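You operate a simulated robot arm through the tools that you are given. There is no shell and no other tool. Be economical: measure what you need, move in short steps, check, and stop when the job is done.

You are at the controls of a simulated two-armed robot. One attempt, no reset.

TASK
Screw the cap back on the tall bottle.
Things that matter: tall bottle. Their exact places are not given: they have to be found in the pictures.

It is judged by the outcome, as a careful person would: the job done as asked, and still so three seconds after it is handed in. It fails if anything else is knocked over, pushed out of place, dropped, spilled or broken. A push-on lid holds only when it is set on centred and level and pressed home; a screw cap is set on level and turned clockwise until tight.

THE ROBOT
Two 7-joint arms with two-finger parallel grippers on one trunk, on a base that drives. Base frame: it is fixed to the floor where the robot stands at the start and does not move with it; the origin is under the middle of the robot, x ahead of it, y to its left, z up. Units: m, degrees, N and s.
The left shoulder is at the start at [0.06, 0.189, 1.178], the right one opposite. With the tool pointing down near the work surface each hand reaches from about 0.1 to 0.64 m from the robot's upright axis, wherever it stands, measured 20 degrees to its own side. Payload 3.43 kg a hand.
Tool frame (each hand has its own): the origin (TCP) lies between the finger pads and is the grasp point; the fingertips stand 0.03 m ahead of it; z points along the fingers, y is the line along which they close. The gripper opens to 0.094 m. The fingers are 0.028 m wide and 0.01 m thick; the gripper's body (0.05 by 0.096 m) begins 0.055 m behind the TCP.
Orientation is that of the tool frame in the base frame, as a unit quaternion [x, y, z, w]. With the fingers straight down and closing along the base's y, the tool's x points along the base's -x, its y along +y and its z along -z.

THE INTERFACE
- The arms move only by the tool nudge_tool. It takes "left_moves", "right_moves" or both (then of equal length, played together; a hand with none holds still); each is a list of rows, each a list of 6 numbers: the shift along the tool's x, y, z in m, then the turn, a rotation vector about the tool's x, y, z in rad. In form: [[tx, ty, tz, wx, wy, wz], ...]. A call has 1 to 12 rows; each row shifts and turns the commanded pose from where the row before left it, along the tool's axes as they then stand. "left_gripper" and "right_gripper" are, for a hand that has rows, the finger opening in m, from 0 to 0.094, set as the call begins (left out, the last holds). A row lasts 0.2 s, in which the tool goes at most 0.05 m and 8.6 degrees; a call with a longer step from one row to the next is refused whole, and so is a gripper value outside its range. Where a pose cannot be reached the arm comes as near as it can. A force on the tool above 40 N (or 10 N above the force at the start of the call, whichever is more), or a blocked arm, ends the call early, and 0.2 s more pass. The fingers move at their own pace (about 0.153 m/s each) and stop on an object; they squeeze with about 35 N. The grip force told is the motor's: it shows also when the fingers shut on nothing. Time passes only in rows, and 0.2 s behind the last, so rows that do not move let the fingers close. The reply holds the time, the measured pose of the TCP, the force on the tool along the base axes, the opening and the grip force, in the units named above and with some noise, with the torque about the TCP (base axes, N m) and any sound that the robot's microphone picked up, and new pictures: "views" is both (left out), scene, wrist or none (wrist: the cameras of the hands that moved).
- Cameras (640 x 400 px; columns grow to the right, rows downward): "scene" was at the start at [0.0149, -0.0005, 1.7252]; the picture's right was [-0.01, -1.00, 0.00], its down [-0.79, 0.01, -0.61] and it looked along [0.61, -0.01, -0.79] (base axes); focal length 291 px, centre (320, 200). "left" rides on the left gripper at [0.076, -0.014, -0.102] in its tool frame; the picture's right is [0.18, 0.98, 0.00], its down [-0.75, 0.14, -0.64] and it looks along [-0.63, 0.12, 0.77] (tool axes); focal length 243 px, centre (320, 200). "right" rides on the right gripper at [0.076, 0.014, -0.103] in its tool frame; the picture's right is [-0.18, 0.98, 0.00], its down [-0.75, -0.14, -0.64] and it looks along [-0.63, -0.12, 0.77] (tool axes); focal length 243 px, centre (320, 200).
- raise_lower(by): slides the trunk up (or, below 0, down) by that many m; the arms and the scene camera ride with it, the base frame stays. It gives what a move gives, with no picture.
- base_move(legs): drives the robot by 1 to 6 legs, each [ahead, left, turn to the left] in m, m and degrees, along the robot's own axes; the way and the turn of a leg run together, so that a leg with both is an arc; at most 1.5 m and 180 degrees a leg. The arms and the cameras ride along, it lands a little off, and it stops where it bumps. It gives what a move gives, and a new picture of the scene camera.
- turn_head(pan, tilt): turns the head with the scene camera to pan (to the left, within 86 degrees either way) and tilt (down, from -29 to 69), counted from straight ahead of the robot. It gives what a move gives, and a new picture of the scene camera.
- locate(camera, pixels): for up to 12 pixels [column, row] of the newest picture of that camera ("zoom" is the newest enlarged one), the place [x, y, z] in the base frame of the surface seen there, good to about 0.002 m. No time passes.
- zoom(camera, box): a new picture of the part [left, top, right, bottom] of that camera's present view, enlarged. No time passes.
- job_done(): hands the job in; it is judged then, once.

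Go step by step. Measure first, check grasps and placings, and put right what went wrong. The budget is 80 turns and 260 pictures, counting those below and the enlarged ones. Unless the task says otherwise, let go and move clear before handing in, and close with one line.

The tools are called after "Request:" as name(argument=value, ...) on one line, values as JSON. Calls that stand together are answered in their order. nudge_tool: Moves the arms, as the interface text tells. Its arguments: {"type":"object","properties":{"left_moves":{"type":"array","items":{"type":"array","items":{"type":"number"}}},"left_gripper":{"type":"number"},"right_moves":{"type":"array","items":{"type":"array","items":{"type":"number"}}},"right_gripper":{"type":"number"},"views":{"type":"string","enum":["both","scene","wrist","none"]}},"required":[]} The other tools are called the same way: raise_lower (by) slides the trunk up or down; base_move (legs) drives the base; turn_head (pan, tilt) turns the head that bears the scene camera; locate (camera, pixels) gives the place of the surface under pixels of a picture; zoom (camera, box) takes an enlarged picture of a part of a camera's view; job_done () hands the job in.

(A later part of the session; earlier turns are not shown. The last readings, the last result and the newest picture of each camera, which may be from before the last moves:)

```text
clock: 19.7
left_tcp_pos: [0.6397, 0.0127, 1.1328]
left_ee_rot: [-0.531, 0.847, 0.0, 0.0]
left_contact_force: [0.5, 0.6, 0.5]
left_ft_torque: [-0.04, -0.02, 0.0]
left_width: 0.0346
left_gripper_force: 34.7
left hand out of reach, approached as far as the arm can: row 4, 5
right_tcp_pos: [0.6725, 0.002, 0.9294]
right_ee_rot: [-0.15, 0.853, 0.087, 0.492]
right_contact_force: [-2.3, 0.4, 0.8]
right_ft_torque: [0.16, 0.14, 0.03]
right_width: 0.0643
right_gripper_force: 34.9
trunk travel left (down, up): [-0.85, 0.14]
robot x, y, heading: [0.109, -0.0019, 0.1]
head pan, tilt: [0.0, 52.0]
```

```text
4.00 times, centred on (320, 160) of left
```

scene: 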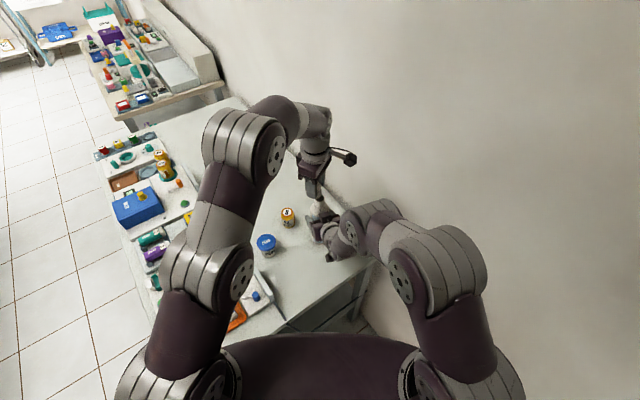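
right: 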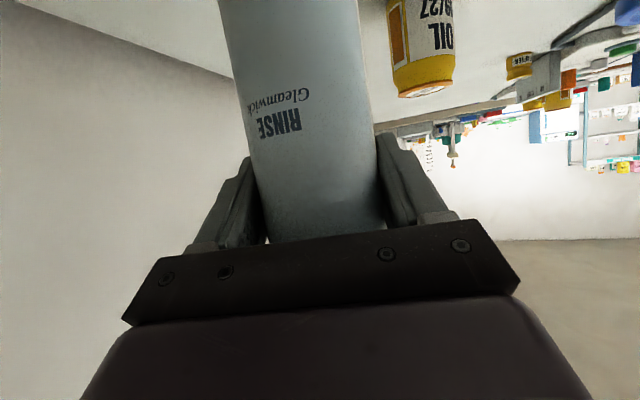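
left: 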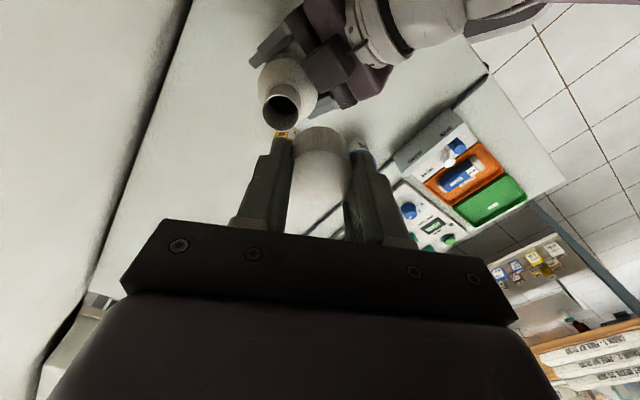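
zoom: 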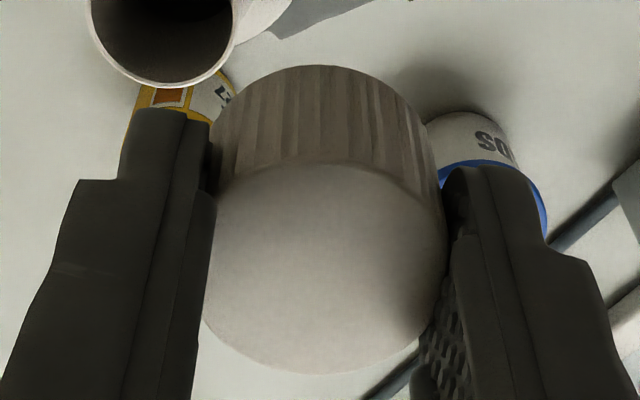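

The left arm ran out of reach at x ≈ 0.64, so I need to stand about 5 cm closer. I back the left hand off, release the bottle and withdraw the right hand before driving.

Request:
nudge_tool(left_moves=[[0, 0, 0, 0, 0, 0], [0.00476, 0.03448, 0, 0, 0, 0], [0.00476, 0.03448, 0, 0, 0, 0], [0.00476, 0.03448, 0, 0, 0, 0], [0.00476, 0.03448, 0, 0, 0, 0], [0.00476, 0.03448, 0, 0, 0, 0], [0, 0, 0, 0, 0, 0], [0, 0, 0, 0, 0, 0]], right_moves=[[0, 0, 0, 0, 0, 0], [0, 0, 0, 0, 0, 0], [0, 0, -0.025, 0, 0, 0], [0, 0, -0.03, 0, 0, 0], [0, 0, -0.03, 0, 0, 0], [0, 0, -0.03, 0, 0, 0], [0, 0, -0.017, 0, 0, 0], [0, 0, 0, 0, 0, 0]], right_gripper=0.094, views="scene")

```text
clock: 21.5
left_tcp_pos: [0.4757, 0.0634, 1.1329]
left_ee_rot: [-0.532, 0.847, 0.0, 0.0]
left_contact_force: [-0.5, 0.0, 0.2]
left_ft_torque: [0.0, 0.0, -0.01]
left_width: 0.0344
left_gripper_force: 35.5
right_tcp_pos: [0.5667, -0.0395, 0.9944]
right_ee_rot: [-0.15, 0.853, 0.087, 0.492]
right_contact_force: [-0.1, -0.3, 0.9]
right_ft_torque: [-0.02, -0.01, -0.02]
right_width: 0.0937
right_gripper_force: 0.1
trunk travel left (down, up): [-0.85, 0.14]
robot x, y, heading: [0.1108, -0.0031, 0.1]
head pan, tilt: [0.0, 52.0]
```

scene: 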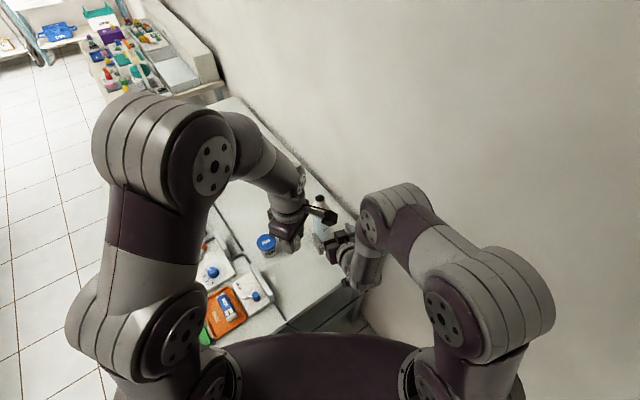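

Both hands are clear. I withdraw the right a bit more and drive 0.05 ahead.

Request:
nudge_tool(right_moves=[[0, 0, -0.04, 0, 0, 0], [0, 0, 0, 0, 0, 0]], views="none")

Request:
base_move(legs=[[0.05, 0, 0]])

```text
clock: 22.1
left_tcp_pos: [0.4758, 0.0632, 1.1345]
left_ee_rot: [-0.532, 0.847, 0.0, 0.0]
left_contact_force: [-0.1, -0.2, 0.1]
left_ft_torque: [-0.01, 0.0, -0.02]
left_width: 0.0347
left_gripper_force: 35.1
right_tcp_pos: [0.5328, -0.0517, 1.0138]
right_ee_rot: [-0.15, 0.853, 0.087, 0.492]
right_contact_force: [-0.4, 0.4, 0.8]
right_ft_torque: [-0.04, -0.03, 0.0]
right_width: 0.094
right_gripper_force: 0.1
trunk travel left (down, up): [-0.85, 0.14]
robot x, y, heading: [0.11, -0.0039, -0.0]
head pan, tilt: [0.0, 52.0]
```

```text
clock: 23.0
left_tcp_pos: [0.5201, 0.0638, 1.1349]
left_ee_rot: [-0.531, 0.847, -0.002, 0.002]
left_contact_force: [-0.9, -0.9, -0.1]
left_ft_torque: [0.0, -0.04, -0.02]
left_width: 0.0346
left_gripper_force: 34.8
right_tcp_pos: [0.5797, -0.0508, 1.0149]
right_ee_rot: [-0.15, 0.852, 0.086, 0.494]
right_contact_force: [-0.2, -0.1, 0.2]
right_ft_torque: [-0.01, -0.04, -0.02]
right_width: 0.0943
right_gripper_force: 0.0
trunk travel left (down, up): [-0.85, 0.14]
robot x, y, heading: [0.1582, -0.0011, 0.1]
head pan, tilt: [0.0, 52.0]
```

scene: 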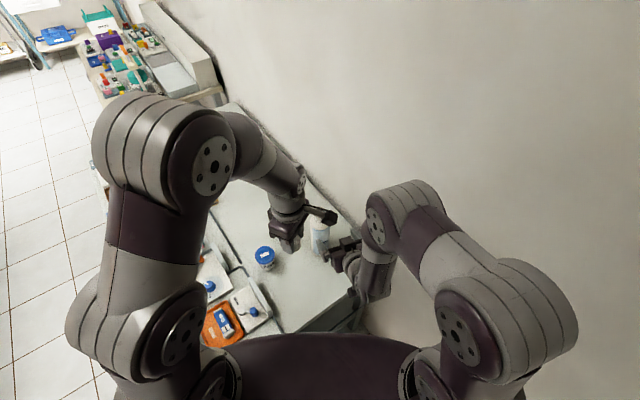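

No bump. I align the right hand with the bottle's axis again (lateral +18 mm, down 25 mm) and view it.

Request:
nudge_tool(right_moves=[[0.011, 0.009, 0.006, 0, 0, 0], [0.0107, 0.009, 0.0065, 0, 0, 0], [0, 0, 0, 0, 0, 0], [0, 0, 0, 0, 0, 0]], views="wrist")

Request:
locate(camera="right", pixels=[[320, 120], [300, 100], [335, 100], [320, 60]])

```text
clock: 24.0
left_tcp_pos: [0.5233, 0.064, 1.1332]
left_ee_rot: [-0.532, 0.847, 0.0, 0.0]
left_contact_force: [0.3, -0.5, 0.3]
left_ft_torque: [-0.01, 0.01, 0.03]
left_width: 0.0345
left_gripper_force: 35.2
right_tcp_pos: [0.576, -0.0358, 0.9889]
right_ee_rot: [-0.151, 0.852, 0.088, 0.493]
right_contact_force: [-0.9, -0.7, 0.4]
right_ft_torque: [-0.03, 0.01, -0.03]
right_width: 0.0941
right_gripper_force: 0.1
trunk travel left (down, up): [-0.85, 0.14]
robot x, y, heading: [0.1602, -0.0009, 0.0]
head pan, tilt: [0.0, 52.0]
```

right: 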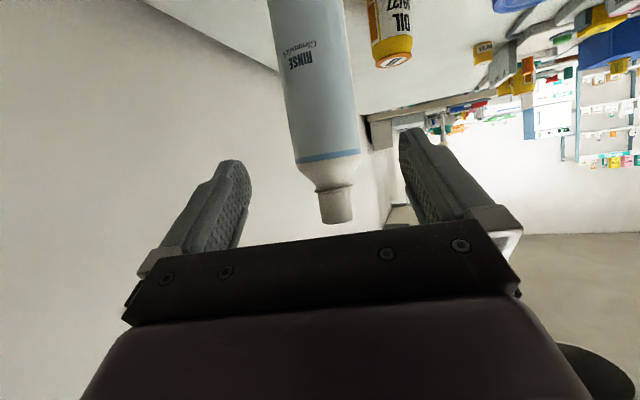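

```text
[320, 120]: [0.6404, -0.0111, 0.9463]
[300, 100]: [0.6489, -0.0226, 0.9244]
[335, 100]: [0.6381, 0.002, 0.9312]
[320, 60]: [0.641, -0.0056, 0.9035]
```

Aligned within 2 mm. I advance 0.117 along the fingers and then close.

Request:
nudge_tool(right_moves=[[0, 0.002, 0.03, 0, 0, 0], [0, 0, 0.03, 0, 0, 0], [0, 0, 0.03, 0, 0, 0], [0, 0, 0.027, 0, 0, 0], [0, 0, 0, 0, 0, 0]], views="wrist")

Request:
nudge_tool(right_moves=[[0, 0, 0, 0, 0, 0], [0, 0, 0, 0, 0, 0], [0, 0, 0, 0, 0, 0]], right_gripper=0.045, views="wrist")

```text
clock: 25.2
left_tcp_pos: [0.5232, 0.0641, 1.1338]
left_ee_rot: [-0.532, 0.847, 0.0, 0.0]
left_contact_force: [0.3, -0.2, 0.8]
left_ft_torque: [0.01, 0.0, 0.0]
left_width: 0.0345
left_gripper_force: 34.8
right_tcp_pos: [0.6697, -0.0007, 0.9303]
right_ee_rot: [-0.151, 0.853, 0.087, 0.492]
right_contact_force: [-0.6, -0.6, 1.0]
right_ft_torque: [0.04, -0.01, -0.02]
right_width: 0.094
right_gripper_force: 0.0
trunk travel left (down, up): [-0.85, 0.14]
robot x, y, heading: [0.1617, 0.0029, -0.1]
head pan, tilt: [0.0, 52.0]
```

right: 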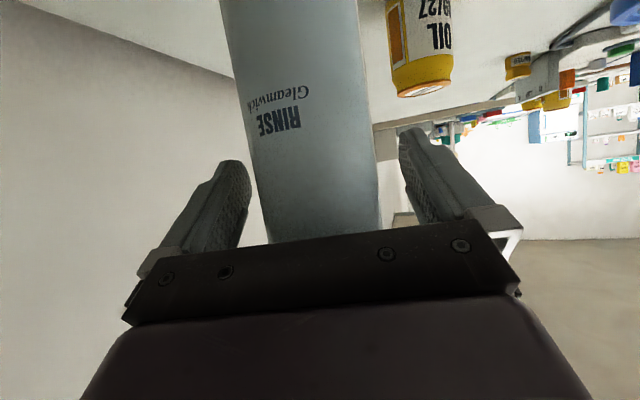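

```text
clock: 26.0
left_tcp_pos: [0.5253, 0.0645, 1.1333]
left_ee_rot: [-0.531, 0.847, 0.0, 0.0]
left_contact_force: [-0.5, 1.0, -1.1]
left_ft_torque: [-0.02, -0.02, 0.03]
left_width: 0.0349
left_gripper_force: 34.9
right_tcp_pos: [0.6708, 0.0005, 0.9294]
right_ee_rot: [-0.151, 0.853, 0.088, 0.492]
right_contact_force: [0.0, -0.1, 1.6]
right_ft_torque: [0.04, -0.05, -0.02]
right_width: 0.0642
right_gripper_force: 34.4
trunk travel left (down, up): [-0.85, 0.14]
robot x, y, heading: [0.156, 0.0017, 0.2]
head pan, tilt: [0.0, 52.0]
```

right: 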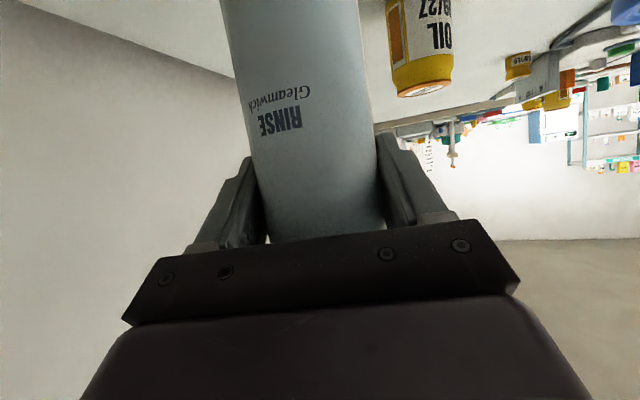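

The bottle is held again. I bring the cap about 80% of the way to the mouth and measure from there.

Request:
nudge_tool(left_moves=[[-0.0015, -0.032, 0, 0, 0, 0], [-0.0015, -0.032, 0, 0, 0, 0], [-0.0015, -0.032, 0, 0, 0, 0], [-0.0015, -0.032, 0, 0, 0, 0], [0, 0, 0, 0, 0, 0], [0, 0, 0, 0, 0, 0]], views="both")

Request:
zoom(camera="left", box=[232, 75, 408, 210])

```text
clock: 27.4
left_tcp_pos: [0.6456, 0.0136, 1.1345]
left_ee_rot: [-0.532, 0.847, 0.001, 0.001]
left_contact_force: [-0.2, 0.9, -0.2]
left_ft_torque: [0.02, -0.02, -0.02]
left_width: 0.0345
left_gripper_force: 34.9
right_tcp_pos: [0.671, 0.0008, 0.93]
right_ee_rot: [-0.15, 0.853, 0.086, 0.492]
right_contact_force: [0.5, 1.0, 1.4]
right_ft_torque: [0.16, -0.05, -0.01]
right_width: 0.0641
right_gripper_force: 35.1
trunk travel left (down, up): [-0.85, 0.14]
robot x, y, heading: [0.1618, -0.0023, -0.1]
head pan, tilt: [0.0, 52.0]
```

scene: 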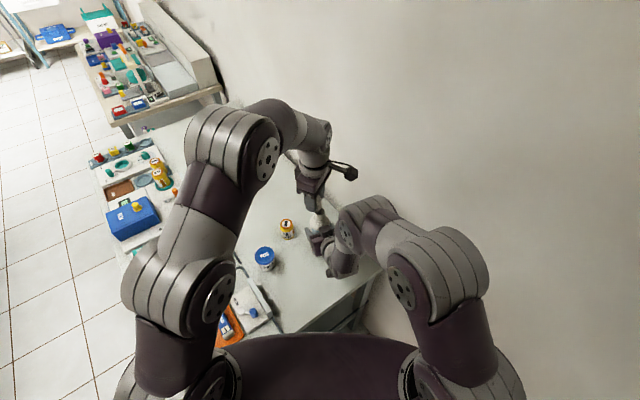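
left: 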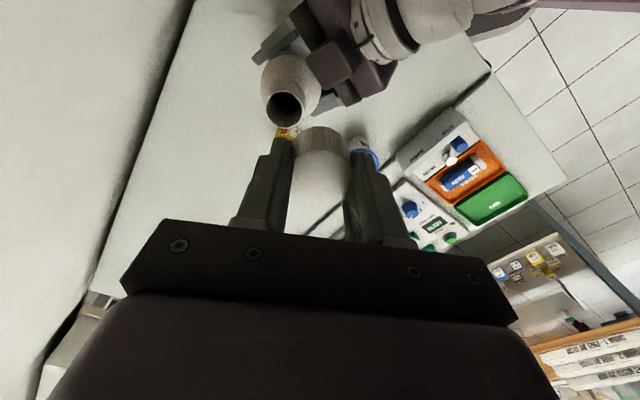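

```text
2.96 times, centred on (320, 142) of left
```

zoom: 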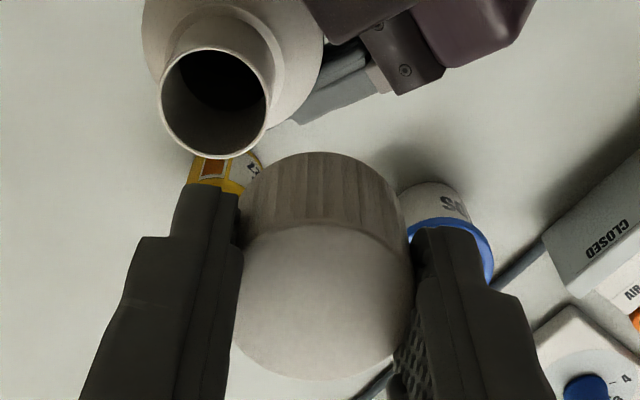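

Good view: mouth lip around zoom (213,102), cap top around (321,303). I measure both rims.

Request:
locate(camera="zoom", pixels=[[160, 100], [270, 100], [213, 47], [214, 157], [176, 143], [252, 62], [174, 64], [254, 142], [321, 228], [321, 376], [238, 302], [407, 302]])

```text
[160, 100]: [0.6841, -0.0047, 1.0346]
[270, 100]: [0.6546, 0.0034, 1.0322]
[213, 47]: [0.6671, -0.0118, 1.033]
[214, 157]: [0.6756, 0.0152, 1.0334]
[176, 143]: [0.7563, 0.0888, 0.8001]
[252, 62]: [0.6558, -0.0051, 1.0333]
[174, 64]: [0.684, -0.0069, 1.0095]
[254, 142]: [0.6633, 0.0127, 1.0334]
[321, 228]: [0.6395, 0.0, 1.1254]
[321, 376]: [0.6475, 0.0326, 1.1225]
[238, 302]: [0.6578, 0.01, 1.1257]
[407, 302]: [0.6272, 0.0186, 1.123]
```

Cap (0.643, 0.0153), mouth (0.6703, 0.0008): shift (+0.0273, -0.0145). I centre it and lower to about 1.5 cm above the lip.

Request:
nudge_tool(left_moves=[[0.0011, -0.0309, 0, 0, 0, 0], [0, 0, 0, 0, 0, 0], [0, 0, 0.025, 0, 0, 0], [0, 0, 0.02, 0, 0, 0], [0, 0, 0, 0, 0, 0]], views="both")

Request:
zoom(camera="scene", box=[276, 180, 364, 235])

Request:
zoom(camera="left", box=[232, 75, 408, 210])

```text
clock: 28.6
left_tcp_pos: [0.6712, -0.0008, 1.0887]
left_ee_rot: [-0.531, 0.847, -0.001, 0.001]
left_contact_force: [-1.2, -0.1, 0.3]
left_ft_torque: [-0.01, -0.01, -0.01]
left_width: 0.0343
left_gripper_force: 34.6
right_tcp_pos: [0.6729, 0.0004, 0.9301]
right_ee_rot: [-0.151, 0.852, 0.087, 0.493]
right_contact_force: [-0.9, 0.5, 2.0]
right_ft_torque: [0.05, 0.01, 0.03]
right_width: 0.0639
right_gripper_force: 35.1
trunk travel left (down, up): [-0.85, 0.14]
robot x, y, heading: [0.157, 0.0005, -0.1]
head pan, tilt: [0.0, 52.0]
```

scene: 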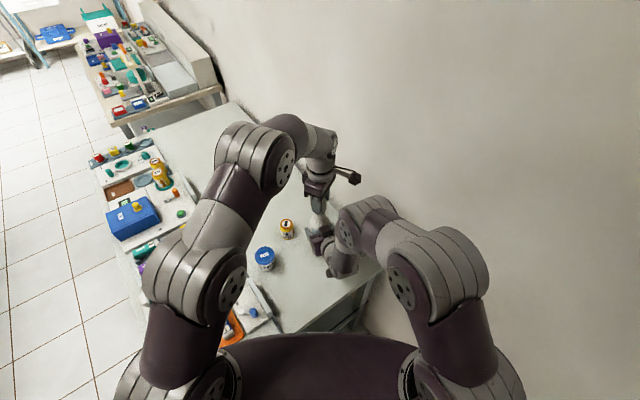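
left: 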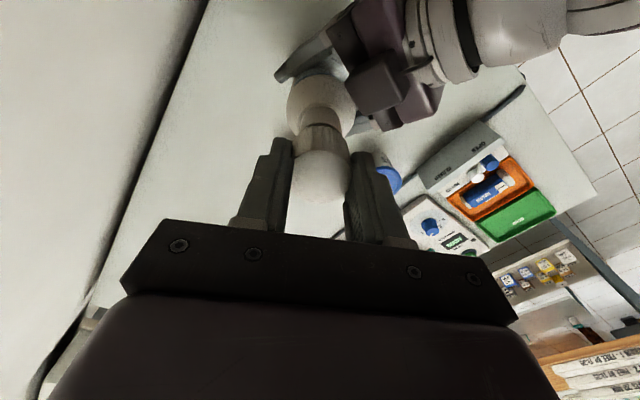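

```text
7.27 times, centred on (320, 208) of scene
```

zoom: 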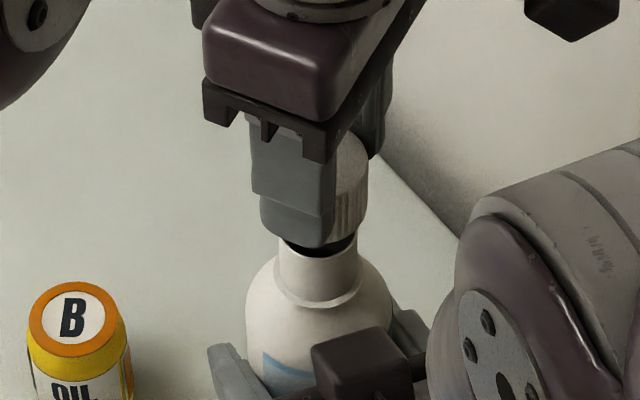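

```text
2.96 times, centred on (320, 142) of left
```

zoom: 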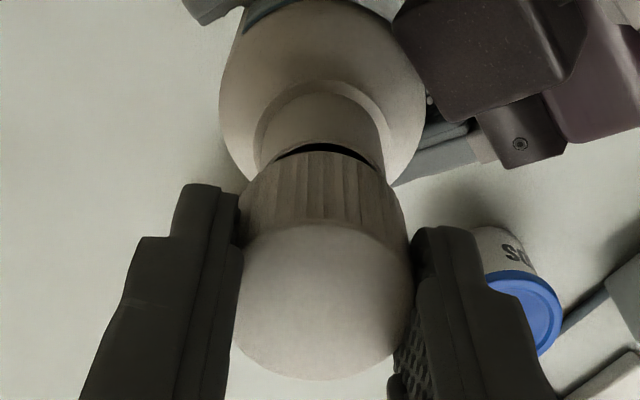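

The cap is level just above the mouth and centred in the left view; the scene view hints it is ~1.5 mm to the right. I nudge +1.2 mm in y, lower 9 mm and look again.

Request:
nudge_tool(left_moves=[[-0.0011, 0.0005, 0.004, 0, 0, 0], [0, 0, 0.005, 0, 0, 0], [0, 0, 0, 0, 0, 0]], views="both")

Request:
zoom(camera="scene", box=[300, 190, 348, 220])

Request:
zoom(camera="left", box=[272, 70, 384, 140])

```text
clock: 29.4
left_tcp_pos: [0.6701, 0.0012, 1.0796]
left_ee_rot: [-0.531, 0.847, 0.0, 0.0]
left_contact_force: [0.3, 0.0, -0.6]
left_ft_torque: [-0.01, 0.01, -0.01]
left_width: 0.0344
left_gripper_force: 35.2
right_tcp_pos: [0.6716, 0.0, 0.9299]
right_ee_rot: [-0.151, 0.853, 0.088, 0.492]
right_contact_force: [-1.7, -0.6, 1.7]
right_ft_torque: [0.02, 0.02, -0.01]
right_width: 0.064
right_gripper_force: 35.1
trunk travel left (down, up): [-0.85, 0.14]
robot x, y, heading: [0.1598, 0.0006, 0.3]
head pan, tilt: [0.0, 52.0]
```

scene: 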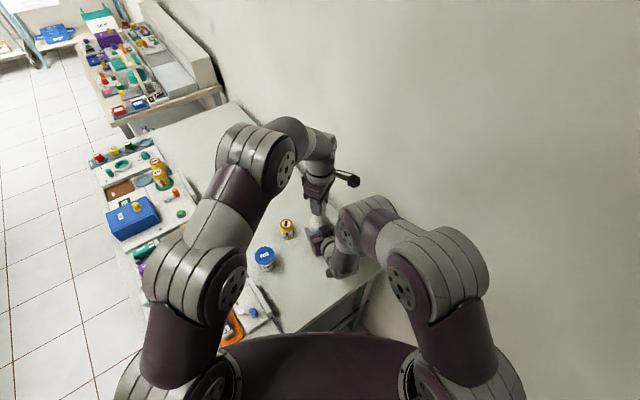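
left: 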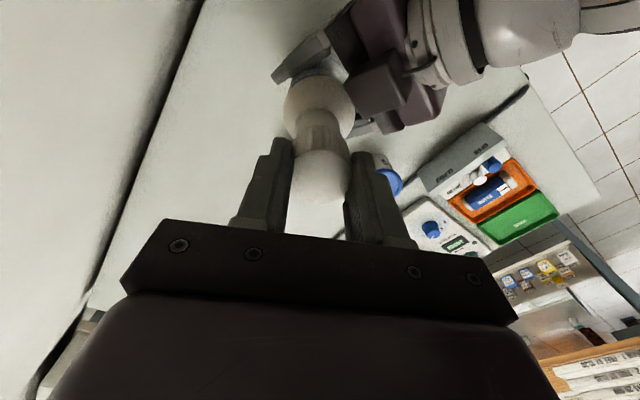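

```text
13.33 times, centred on (324, 205) of scene
```

zoom: 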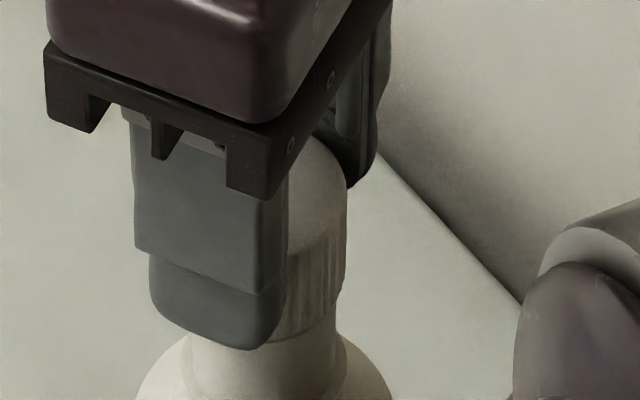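

```text
5.71 times, centred on (328, 105) of left
```

zoom: 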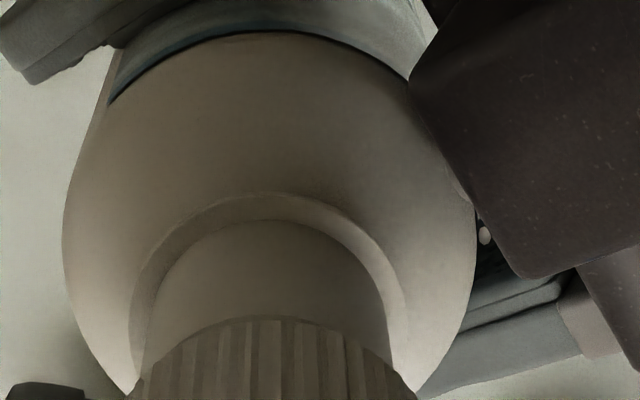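

Cap and neck are now concentric in both views. I lower in small steps until the cap takes the lip.

Request:
nudge_tool(left_moves=[[0, 0, 0.002, 0, 0, 0], [0, 0, 0.002, 0, 0, 0], [0, 0, 0.002, 0, 0, 0], [0, 0, 0.0015, 0, 0, 0], [0, 0, 0, 0, 0, 0]], views="wrist")

```text
clock: 30.6
left_tcp_pos: [0.6689, -0.0007, 1.0716]
left_ee_rot: [-0.532, 0.847, 0.0, 0.001]
left_contact_force: [2.5, -0.6, -0.7]
left_ft_torque: [-0.02, -0.1, 0.01]
left_width: 0.0347
left_gripper_force: 35.3
right_tcp_pos: [0.6711, 0.0002, 0.9298]
right_ee_rot: [-0.152, 0.853, 0.088, 0.492]
right_contact_force: [-2.3, 0.1, 1.6]
right_ft_torque: [-0.15, -0.24, -0.01]
right_width: 0.0642
right_gripper_force: 34.7
trunk travel left (down, up): [-0.85, 0.14]
robot x, y, heading: [0.1586, -0.0015, 0.1]
head pan, tilt: [0.0, 52.0]
```

left: 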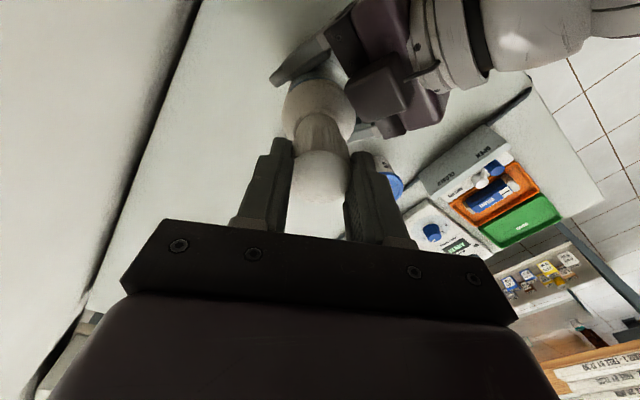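

A small side force (2.5 N) suggests the cap is just passing over the lip. I keep lowering by small steps.

Request:
nudge_tool(left_moves=[[0, 0, 0.0015, 0, 0, 0], [0, 0, 0.0015, 0, 0, 0], [0, 0, 0.0015, 0, 0, 0], [0, 0, 0.0015, 0, 0, 0], [0, 0, 0, 0, 0, 0]], views="wrist")

```text
clock: 31.8
left_tcp_pos: [0.6685, 0.0006, 1.0676]
left_ee_rot: [-0.531, 0.847, 0.0, 0.001]
left_contact_force: [5.6, -3.4, 2.2]
left_ft_torque: [-0.12, -0.22, -0.02]
left_width: 0.0349
left_gripper_force: 34.8
right_tcp_pos: [0.6713, 0.0012, 0.9306]
right_ee_rot: [-0.151, 0.852, 0.087, 0.493]
right_contact_force: [-6.4, 3.3, 1.8]
right_ft_torque: [-0.35, -0.62, 0.04]
right_width: 0.064
right_gripper_force: 34.9
trunk travel left (down, up): [-0.85, 0.14]
robot x, y, heading: [0.1581, 0.0001, -0.3]
head pan, tilt: [0.0, 52.0]
```

left: 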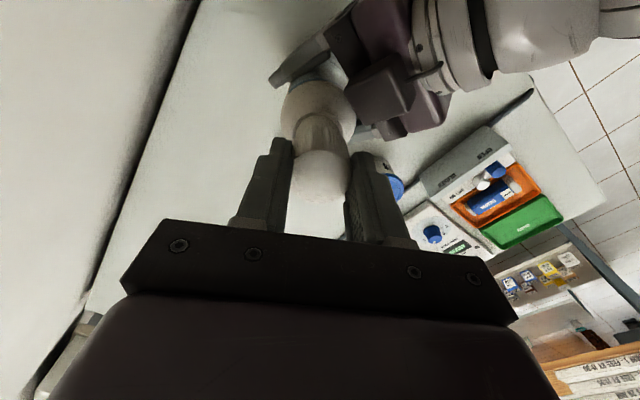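

The cap is 5 mm over the neck, with side force (+5.6, -3.4) N meaning it sits a bit off. I ease it 1.4 mm along that force and check.

Request:
nudge_tool(left_moves=[[0.0002, -0.0014, 0, 0, 0, 0], [0, 0, 0.0015, 0, 0, 0], [0, 0, 0.0015, 0, 0, 0], [0, 0, 0, 0, 0, 0]], views="none")

```text
clock: 32.8
left_tcp_pos: [0.6698, -0.0011, 1.0631]
left_ee_rot: [-0.532, 0.847, -0.001, 0.0]
left_contact_force: [0.0, 0.4, 0.5]
left_ft_torque: [-0.01, 0.01, -0.01]
left_width: 0.0348
left_gripper_force: 34.6
right_tcp_pos: [0.6719, 0.001, 0.931]
right_ee_rot: [-0.15, 0.853, 0.087, 0.492]
right_contact_force: [-1.0, -0.7, 0.4]
right_ft_torque: [0.06, 0.05, 0.04]
right_width: 0.064
right_gripper_force: 34.5
trunk travel left (down, up): [-0.85, 0.14]
robot x, y, heading: [0.1605, -0.0003, 0.1]
head pan, tilt: [0.0, 52.0]
```

Forces fell to zero: the cap is now centred, about 9 mm over the neck. I lower on until it meets the thread or seat.

Request:
nudge_tool(left_moves=[[0, 0, 0.002, 0, 0, 0], [0, 0, 0.002, 0, 0, 0], [0, 0, 0.002, 0, 0, 0], [0, 0, 0.002, 0, 0, 0], [0, 0, 0, 0, 0, 0]], views="none")

```text
clock: 34.0
left_tcp_pos: [0.6701, -0.0008, 1.0552]
left_ee_rot: [-0.532, 0.847, 0.0, -0.001]
left_contact_force: [0.4, 0.2, 0.5]
left_ft_torque: [-0.01, -0.04, -0.03]
left_width: 0.035
left_gripper_force: 35.5
right_tcp_pos: [0.6711, -0.0003, 0.9313]
right_ee_rot: [-0.15, 0.853, 0.087, 0.493]
right_contact_force: [-0.6, -1.6, 0.7]
right_ft_torque: [-0.08, -0.03, -0.02]
right_width: 0.0641
right_gripper_force: 35.5
trunk travel left (down, up): [-0.85, 0.14]
robot x, y, heading: [0.1571, 0.0043, -0.0]
head pan, tilt: [0.0, 52.0]
```

Request:
nudge_tool(left_moves=[[0, 0, 0.0015, 0, 0, 0], [0, 0, 0.0015, 0, 0, 0], [0, 0, 0.0015, 0, 0, 0], [0, 0, 0, 0, 0, 0]], views="both")

Request:
zoom(camera="scene", box=[300, 195, 348, 225])

```text
clock: 35.0
left_tcp_pos: [0.6713, -0.0017, 1.0512]
left_ee_rot: [-0.531, 0.847, 0.0, 0.0]
left_contact_force: [0.5, 0.7, 0.0]
left_ft_torque: [0.0, -0.05, 0.03]
left_width: 0.0351
left_gripper_force: 34.8
right_tcp_pos: [0.6709, 0.0015, 0.9302]
right_ee_rot: [-0.15, 0.853, 0.087, 0.492]
right_contact_force: [0.5, -0.7, -0.2]
right_ft_torque: [-0.06, -0.06, -0.02]
right_width: 0.0641
right_gripper_force: 35.2
trunk travel left (down, up): [-0.85, 0.14]
robot x, y, heading: [0.1562, -0.0003, 0.0]
head pan, tilt: [0.0, 52.0]
```

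scene: 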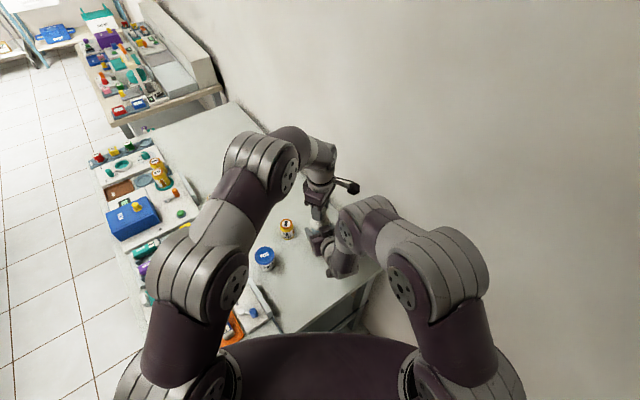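
left: 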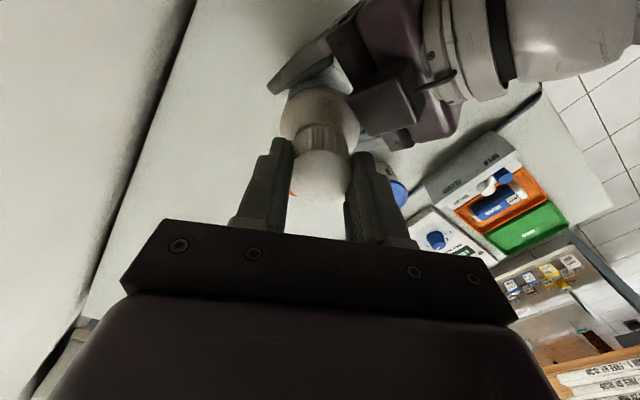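

```text
13.33 times, centred on (324, 210) of scene
```

zoom: 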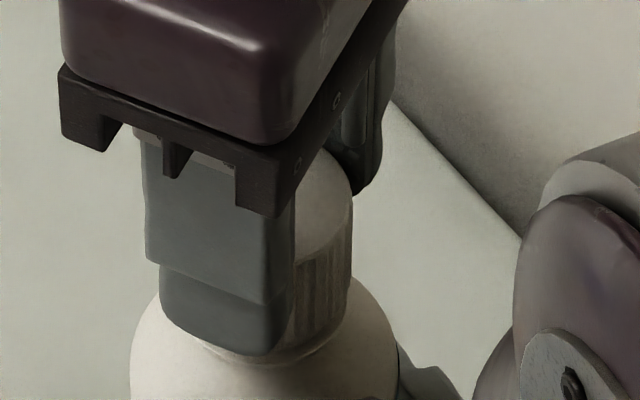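

The cap is nearly down on the flange with no resistance yet. I lower a few more millimetres in 1 mm steps to feel the seat.

Request:
nudge_tool(left_moves=[[0, 0, 0.001, 0, 0, 0], [0, 0, 0.001, 0, 0, 0], [0, 0, 0.001, 0, 0, 0], [0, 0, 0, 0, 0, 0]], views="none")

```text
clock: 36.0
left_tcp_pos: [0.6697, -0.0008, 1.0488]
left_ee_rot: [-0.532, 0.847, -0.001, 0.001]
left_contact_force: [2.1, 1.7, 7.1]
left_ft_torque: [0.1, -0.05, 0.01]
left_width: 0.0351
left_gripper_force: 35.4
right_tcp_pos: [0.6702, 0.001, 0.9315]
right_ee_rot: [-0.149, 0.853, 0.086, 0.492]
right_contact_force: [-0.1, -1.3, 0.0]
right_ft_torque: [0.3, -0.66, -0.01]
right_width: 0.0639
right_gripper_force: 35.2
trunk travel left (down, up): [-0.85, 0.14]
robot x, y, heading: [0.1575, -0.0007, 0.3]
head pan, tilt: [0.0, 52.0]
```

Contact: 7 N upward at z 1.049. Now I turn clockwise (+ about tool z) with light down pressure, watching the torque.

Request:
nudge_tool(left_moves=[[0, 0, 0.0005, 0, 0, 0.12], [0, 0, 0, 0, 0, 0.12], [0, 0, 0.0003, 0, 0, 0.12], [0, 0, 0, 0, 0, 0.12], [0, 0, 0.0003, 0, 0, 0.12], [0, 0, 0, 0, 0, 0.12], [0, 0, 0, 0, 0, 0]], views="wrist")

```text
clock: 37.6
left_tcp_pos: [0.6708, -0.0006, 1.0468]
left_ee_rot: [-0.198, 0.98, 0.0, 0.001]
left_contact_force: [-14.6, 4.5, 33.9]
left_ft_torque: [0.17, 0.5, 0.03]
left_width: 0.035
left_gripper_force: 35.1
right_tcp_pos: [0.6703, 0.0007, 0.9306]
right_ee_rot: [-0.151, 0.853, 0.087, 0.493]
right_contact_force: [19.7, -5.4, -16.6]
right_ft_torque: [0.27, 0.28, 0.03]
right_width: 0.064
right_gripper_force: 35.2
trunk travel left (down, up): [-0.85, 0.14]
robot x, y, heading: [0.1576, -0.0031, 0.1]
head pan, tilt: [0.0, 52.0]
```

left: 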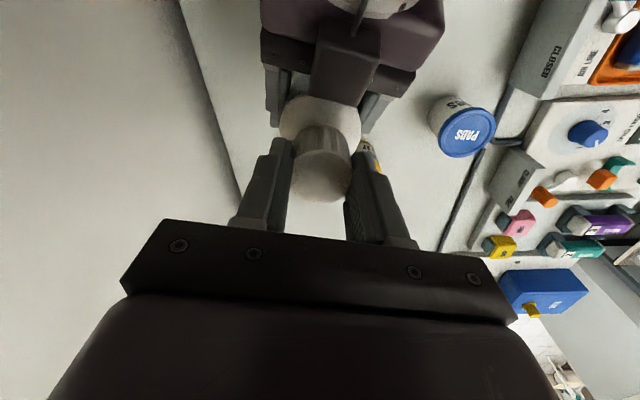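

Torque about z is nil but the down force rose to 34 N with -15 N sideways. I ease up and along the side force, and look for any contact between the hands.

Request:
nudge_tool(left_moves=[[0.0016, 0.0014, -0.001, 0, 0, 0], [0, 0, 0, 0, 0, 0]], views="both")

Request:
zoom(camera="scene", box=[280, 170, 376, 250])

Request:
zoom(camera="left", box=[232, 75, 408, 210])

```text
clock: 38.2
left_tcp_pos: [0.6692, 0.0005, 1.0488]
left_ee_rot: [-0.198, 0.98, -0.001, 0.004]
left_contact_force: [12.2, 6.2, 9.0]
left_ft_torque: [0.21, -0.61, 0.02]
left_width: 0.035
left_gripper_force: 34.7
right_tcp_pos: [0.6687, 0.0019, 0.9305]
right_ee_rot: [-0.15, 0.853, 0.087, 0.492]
right_contact_force: [-10.3, -9.5, 4.4]
right_ft_torque: [0.17, -0.99, 0.08]
right_width: 0.064
right_gripper_force: 35.0
trunk travel left (down, up): [-0.85, 0.14]
robot x, y, heading: [0.1584, 0.0014, -0.1]
head pan, tilt: [0.0, 52.0]
```

scene: 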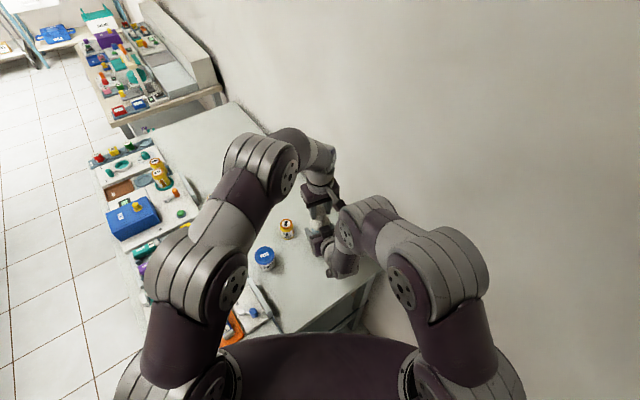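
left: 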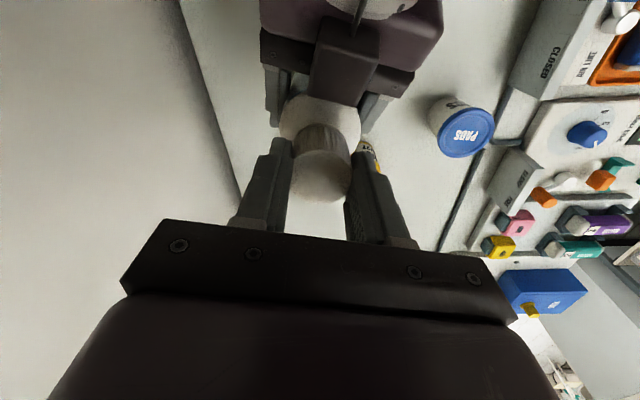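

```text
5.00 times, centred on (328, 210) of scene
```

zoom: 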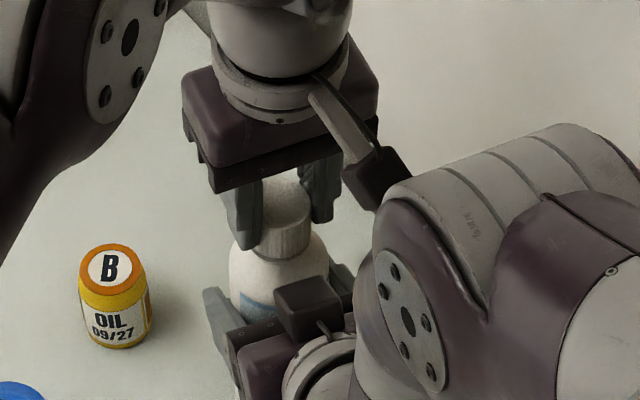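

```text
2.96 times, centred on (320, 142) of left
```

zoom: 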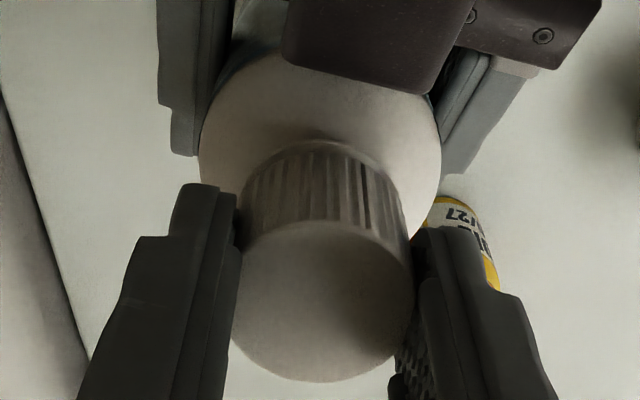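

The left camera block (zoom 378,178) is close to the right wrist (400,190). I measure both.

Request:
zoom(camera="scene", box=[320, 180, 376, 220])

Request:
locate(camera="scene", pixels=[[355, 204], [355, 209], [354, 200], [362, 208], [368, 204], [375, 200], [350, 220], [360, 215], [385, 210], [345, 235]])

```text
10.00 times, centred on (348, 200) of scene
```

zoom: 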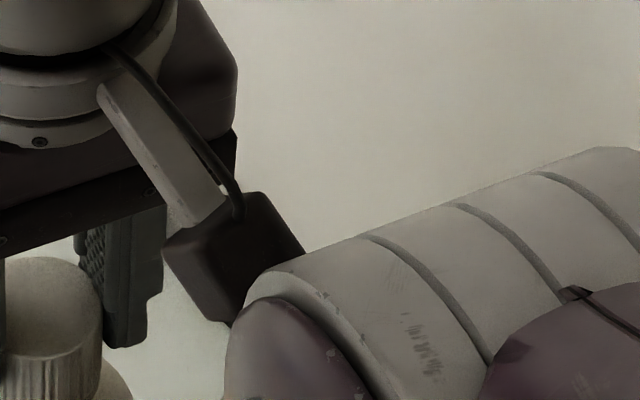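

```text
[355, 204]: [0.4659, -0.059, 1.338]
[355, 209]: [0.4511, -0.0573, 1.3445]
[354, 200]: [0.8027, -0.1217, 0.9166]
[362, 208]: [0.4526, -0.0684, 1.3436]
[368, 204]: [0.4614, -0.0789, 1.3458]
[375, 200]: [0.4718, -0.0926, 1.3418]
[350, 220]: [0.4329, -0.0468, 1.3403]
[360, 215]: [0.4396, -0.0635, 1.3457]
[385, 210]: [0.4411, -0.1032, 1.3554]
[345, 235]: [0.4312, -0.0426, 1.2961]
```

The right wrist is at x < 0.49, well clear of the left camera (x ≈ 0.60), so the force came through the cap. I centre back +0.9 mm in x and read.

Request:
nudge_tool(left_moves=[[-0.001, 0.0002, 0, 0, 0, 0], [0, 0, 0, 0, 0, 0]], views="none")

```text
clock: 38.8
left_tcp_pos: [0.6687, -0.0002, 1.0484]
left_ee_rot: [-0.198, 0.98, 0.0, 0.002]
left_contact_force: [13.7, 1.2, 7.4]
left_ft_torque: [0.06, -0.59, -0.01]
left_width: 0.0351
left_gripper_force: 34.6
right_tcp_pos: [0.6687, -0.0003, 0.931]
right_ee_rot: [-0.151, 0.853, 0.086, 0.493]
right_contact_force: [-15.0, -4.5, 5.9]
right_ft_torque: [-0.33, -0.77, 0.07]
right_width: 0.0637
right_gripper_force: 35.3
trunk travel left (down, up): [-0.85, 0.14]
robot x, y, heading: [0.1586, -0.0018, -0.2]
head pan, tilt: [0.0, 52.0]
```

Still +14 N in x; I move another 1 mm that way.

Request:
nudge_tool(left_moves=[[-0.001, -0.0004, 0, 0, 0, 0], [0, 0, 0, 0, 0, 0], [0, 0, 0, 0, 0, 0]], views="none")

```text
clock: 39.6
left_tcp_pos: [0.6692, 0.0014, 1.0493]
left_ee_rot: [-0.199, 0.98, 0.0, 0.0]
left_contact_force: [1.6, -6.6, 10.6]
left_ft_torque: [-0.22, -0.13, 0.0]
left_width: 0.0355
left_gripper_force: 34.9
right_tcp_pos: [0.6701, 0.0019, 0.931]
right_ee_rot: [-0.151, 0.853, 0.087, 0.492]
right_contact_force: [-4.7, 4.7, -1.1]
right_ft_torque: [-0.7, 0.5, 0.09]
right_width: 0.0637
right_gripper_force: 34.8
trunk travel left (down, up): [-0.85, 0.14]
robot x, y, heading: [0.1594, 0.001, -0.0]
head pan, tilt: [0.0, 52.0]
```

Side forces are small now with 10 N seating. I turn clockwise further, with no added push.

Request:
nudge_tool(left_moves=[[0.0001, -0.0004, 0, 0, 0, 0.14], [0, 0, 0, 0, 0, 0.14], [0, 0, 0, 0, 0, 0.14], [0, 0, 0, 0, 0, 0.14], [0, 0, 0, 0, 0, 0.14], [0, 0, 0, 0, 0, 0]], views="wrist")

```text
clock: 41.0
left_tcp_pos: [0.6715, 0.0001, 1.0476]
left_ee_rot: [0.15, 0.989, -0.001, 0.0]
left_contact_force: [-7.8, 7.9, 12.8]
left_ft_torque: [0.33, 0.25, 0.02]
left_width: 0.0351
left_gripper_force: 35.1
right_tcp_pos: [0.6716, 0.0004, 0.9316]
right_ee_rot: [-0.151, 0.853, 0.087, 0.492]
right_contact_force: [6.8, -7.4, -5.9]
right_ft_torque: [0.62, 0.6, 0.02]
right_width: 0.0637
right_gripper_force: 35.4
trunk travel left (down, up): [-0.85, 0.14]
robot x, y, heading: [0.1552, 0.0017, -0.1]
head pan, tilt: [0.0, 52.0]
```

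left: 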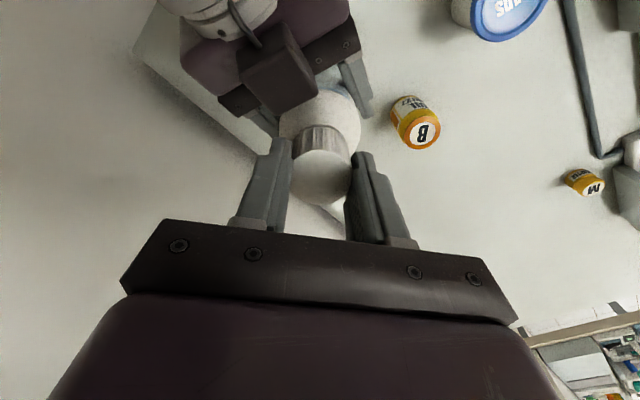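

Forces stay moderate and z is creeping down (1.0476) after 81° of turn. I continue clockwise with slight following-down.

Request:
nudge_tool(left_moves=[[0.0004, 0.0003, 0.0002, 0, 0, 0.14], [0, 0, 0.0002, 0, 0, 0.14], [0, 0, 0.0002, 0, 0, 0.14], [0, 0, 0.0002, 0, 0, 0.14], [0, 0, 0.0002, 0, 0, 0.14], [0, 0, 0.0002, 0, 0, 0.14], [0, 0, 0, 0, 0, 0]], views="wrist")

```text
clock: 42.6
left_tcp_pos: [0.6699, 0.0011, 1.0478]
left_ee_rot: [0.54, 0.841, 0.0, 0.0]
left_contact_force: [7.3, 21.2, 3.4]
left_ft_torque: [0.87, -0.25, 0.04]
left_width: 0.0352
left_gripper_force: 34.7
right_tcp_pos: [0.6707, -0.0002, 0.9314]
right_ee_rot: [-0.15, 0.853, 0.087, 0.492]
right_contact_force: [-5.5, -28.0, 9.2]
right_ft_torque: [0.79, -0.67, 0.09]
right_width: 0.0642
right_gripper_force: 35.0
trunk travel left (down, up): [-0.85, 0.14]
robot x, y, heading: [0.157, -0.005, -0.0]
head pan, tilt: [0.0, 52.0]
```

left: 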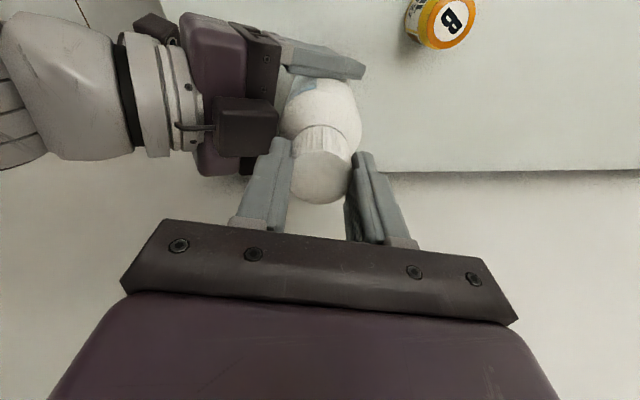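

129° turned; side force built up again (the grip is slightly off axis) and there's no tightening torque yet. I'll let go, turn the hand back and take a fresh grip.

Request:
nudge_tool(left_moves=[[0.0009, 0.001, 0, 0, 0, 0], [0, 0, 0, 0, 0, 0]], views="none")

Request:
nudge_tool(left_moves=[[0, 0, 0, 0, 0, 0], [0, 0, 0, 0, 0, 0]], left_gripper=0.056, views="wrist")

Request:
zoom(camera="left", box=[232, 75, 408, 210])

```text
clock: 43.2
left_tcp_pos: [0.6689, -0.0004, 1.048]
left_ee_rot: [0.539, 0.842, 0.001, 0.001]
left_contact_force: [4.3, 16.4, 4.0]
left_ft_torque: [0.39, -0.18, 0.03]
left_width: 0.0352
left_gripper_force: 34.9
right_tcp_pos: [0.6699, -0.0001, 0.9307]
right_ee_rot: [-0.15, 0.853, 0.086, 0.492]
right_contact_force: [-4.7, -20.4, 5.9]
right_ft_torque: [0.6, -0.08, 0.06]
right_width: 0.0639
right_gripper_force: 35.0
trunk travel left (down, up): [-0.85, 0.14]
robot x, y, heading: [0.1603, -0.0002, -0.1]
head pan, tilt: [0.0, 52.0]
```

```text
clock: 43.8
left_tcp_pos: [0.6696, 0.0017, 1.0468]
left_ee_rot: [0.54, 0.842, -0.001, -0.001]
left_contact_force: [0.5, 0.0, 0.4]
left_ft_torque: [0.02, 0.01, -0.03]
left_width: 0.0557
left_gripper_force: 0.1
right_tcp_pos: [0.672, 0.0011, 0.9307]
right_ee_rot: [-0.152, 0.852, 0.088, 0.493]
right_contact_force: [0.8, 2.1, 1.5]
right_ft_torque: [0.14, 0.01, 0.01]
right_width: 0.0639
right_gripper_force: 34.5
trunk travel left (down, up): [-0.85, 0.14]
robot x, y, heading: [0.1603, 0.0021, 0.2]
head pan, tilt: [0.0, 52.0]
```

left: 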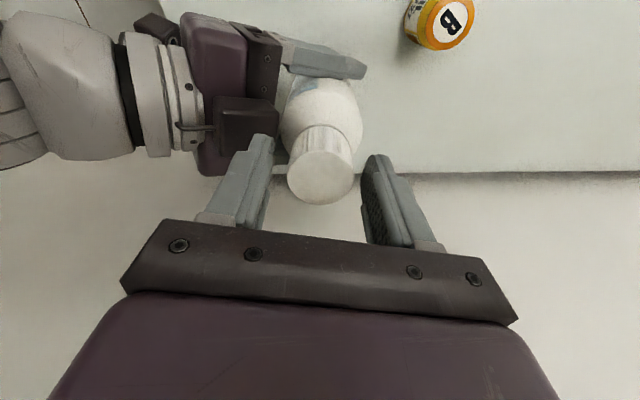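

```text
2.96 times, centred on (320, 142) of left
```

zoom: 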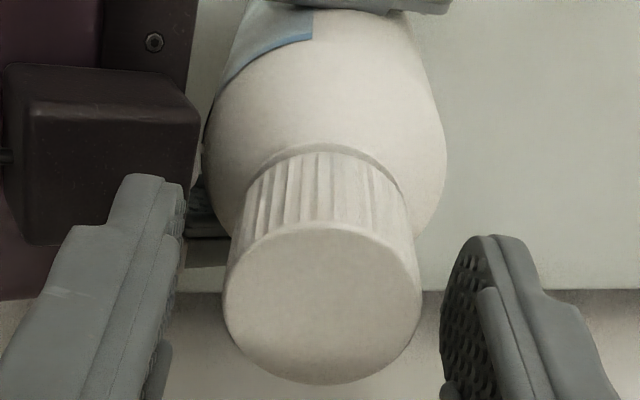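

The cap stands on the neck by itself. I measure its rim for centre and level.

Request:
locate(camera="zoom", pixels=[[321, 227], [321, 380], [225, 302], [417, 302], [255, 360], [388, 360], [321, 303], [262, 245], [382, 245], [321, 200]])

```text
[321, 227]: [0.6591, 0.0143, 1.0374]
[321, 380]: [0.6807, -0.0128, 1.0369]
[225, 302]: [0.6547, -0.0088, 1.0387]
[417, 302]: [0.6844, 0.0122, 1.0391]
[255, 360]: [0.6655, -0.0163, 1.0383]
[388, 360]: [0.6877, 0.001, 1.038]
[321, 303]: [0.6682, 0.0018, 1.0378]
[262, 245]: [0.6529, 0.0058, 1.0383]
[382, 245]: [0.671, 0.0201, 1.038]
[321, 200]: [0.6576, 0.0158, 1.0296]
```

Cap top is level at 1.038 and centred with the TCP. I turn the open hand back counter-clockwise for a new grip.

Request:
nudge_tool(left_moves=[[0, 0, 0, 0, 0, -0.14], [0, 0, 0, 0, 0, -0.14], [0, 0, 0, 0, 0, -0.14], [0, 0, 0, 0, 0, -0.14], [0, 0, 0, 0, 0, -0.14], [0, 0, 0, 0, 0, -0.14], [0, 0, 0, 0, 0, -0.14], [0, 0, 0, 0, 0, -0.14], [0, 0, 0, 0, 0, -0.14], [0, 0, 0, 0, 0, -0.14], [0, 0, 0, 0, 0, -0.14], [0, 0, 0, 0, 0, -0.14]], views="none")

Request:
nudge_tool(left_moves=[[0, 0, 0, 0, 0, -0.14], [0, 0, 0, 0, 0, -0.14], [0, 0, 0, 0, 0, -0.14], [0, 0, 0, 0, 0, -0.14], [0, 0, 0, 0, 0, -0.14], [0, 0, 0, 0, 0, 0], [0, 0, 0, 0, 0, 0]], views="wrist")

Request:
zoom(camera="left", box=[232, 75, 408, 210])

```text
clock: 46.4
left_tcp_pos: [0.6711, 0.0021, 1.0455]
left_ee_rot: [-0.268, 0.963, 0.0, 0.0]
left_contact_force: [0.4, -0.2, -0.1]
left_ft_torque: [0.0, -0.01, -0.01]
left_width: 0.0561
left_gripper_force: 0.1
right_tcp_pos: [0.6709, 0.0019, 0.9307]
right_ee_rot: [-0.151, 0.853, 0.086, 0.492]
right_contact_force: [1.8, 2.3, 6.4]
right_ft_torque: [0.12, -0.15, 0.02]
right_width: 0.0639
right_gripper_force: 35.1
trunk travel left (down, up): [-0.85, 0.14]
robot x, y, heading: [0.1595, -0.0017, 0.2]
head pan, tilt: [0.0, 52.0]
```

```text
clock: 48.0
left_tcp_pos: [0.669, 0.002, 1.0477]
left_ee_rot: [-0.581, 0.814, -0.001, 0.001]
left_contact_force: [-0.3, -0.5, 0.5]
left_ft_torque: [0.02, 0.01, 0.01]
left_width: 0.0561
left_gripper_force: 0.0
right_tcp_pos: [0.67, 0.0011, 0.9292]
right_ee_rot: [-0.15, 0.853, 0.087, 0.492]
right_contact_force: [1.9, 3.3, 7.6]
right_ft_torque: [0.11, -0.1, 0.01]
right_width: 0.0635
right_gripper_force: 35.0
trunk travel left (down, up): [-0.85, 0.14]
robot x, y, heading: [0.1586, 0.0005, -0.1]
head pan, tilt: [0.0, 52.0]
```

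left: 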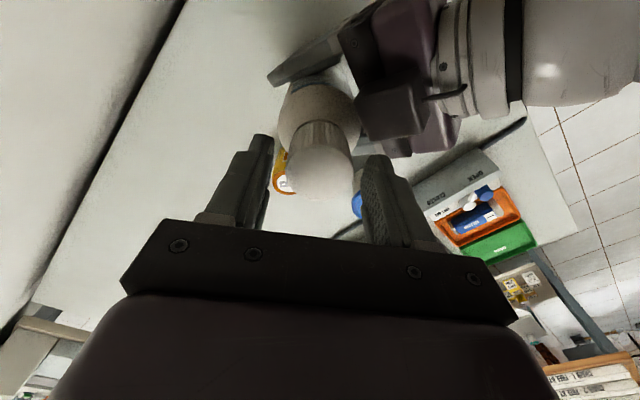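

```text
2.96 times, centred on (320, 142) of left
```

zoom: 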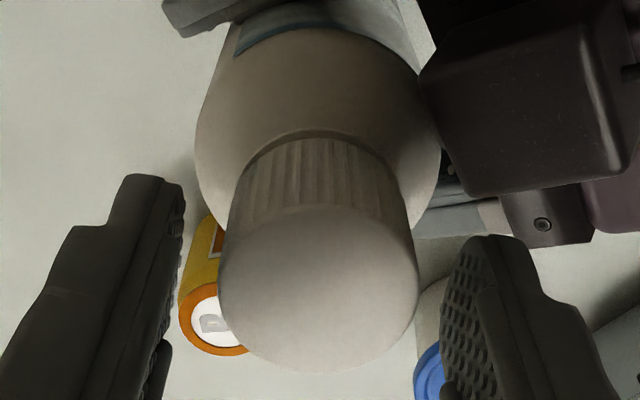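

The cap is still in place; it seems about 2 mm off the hand's centre in tool x. I check its centre from this view.

Request:
locate(camera="zoom", pixels=[[318, 208], [318, 368], [222, 289], [413, 289], [255, 348], [382, 348], [318, 289], [258, 226], [380, 226]])

```text
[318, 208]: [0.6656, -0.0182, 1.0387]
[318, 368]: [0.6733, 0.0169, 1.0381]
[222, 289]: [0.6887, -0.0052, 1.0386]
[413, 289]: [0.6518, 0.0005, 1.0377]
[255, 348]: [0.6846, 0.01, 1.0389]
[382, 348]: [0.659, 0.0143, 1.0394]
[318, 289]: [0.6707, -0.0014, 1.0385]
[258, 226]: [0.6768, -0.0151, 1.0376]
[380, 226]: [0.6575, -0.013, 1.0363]
```

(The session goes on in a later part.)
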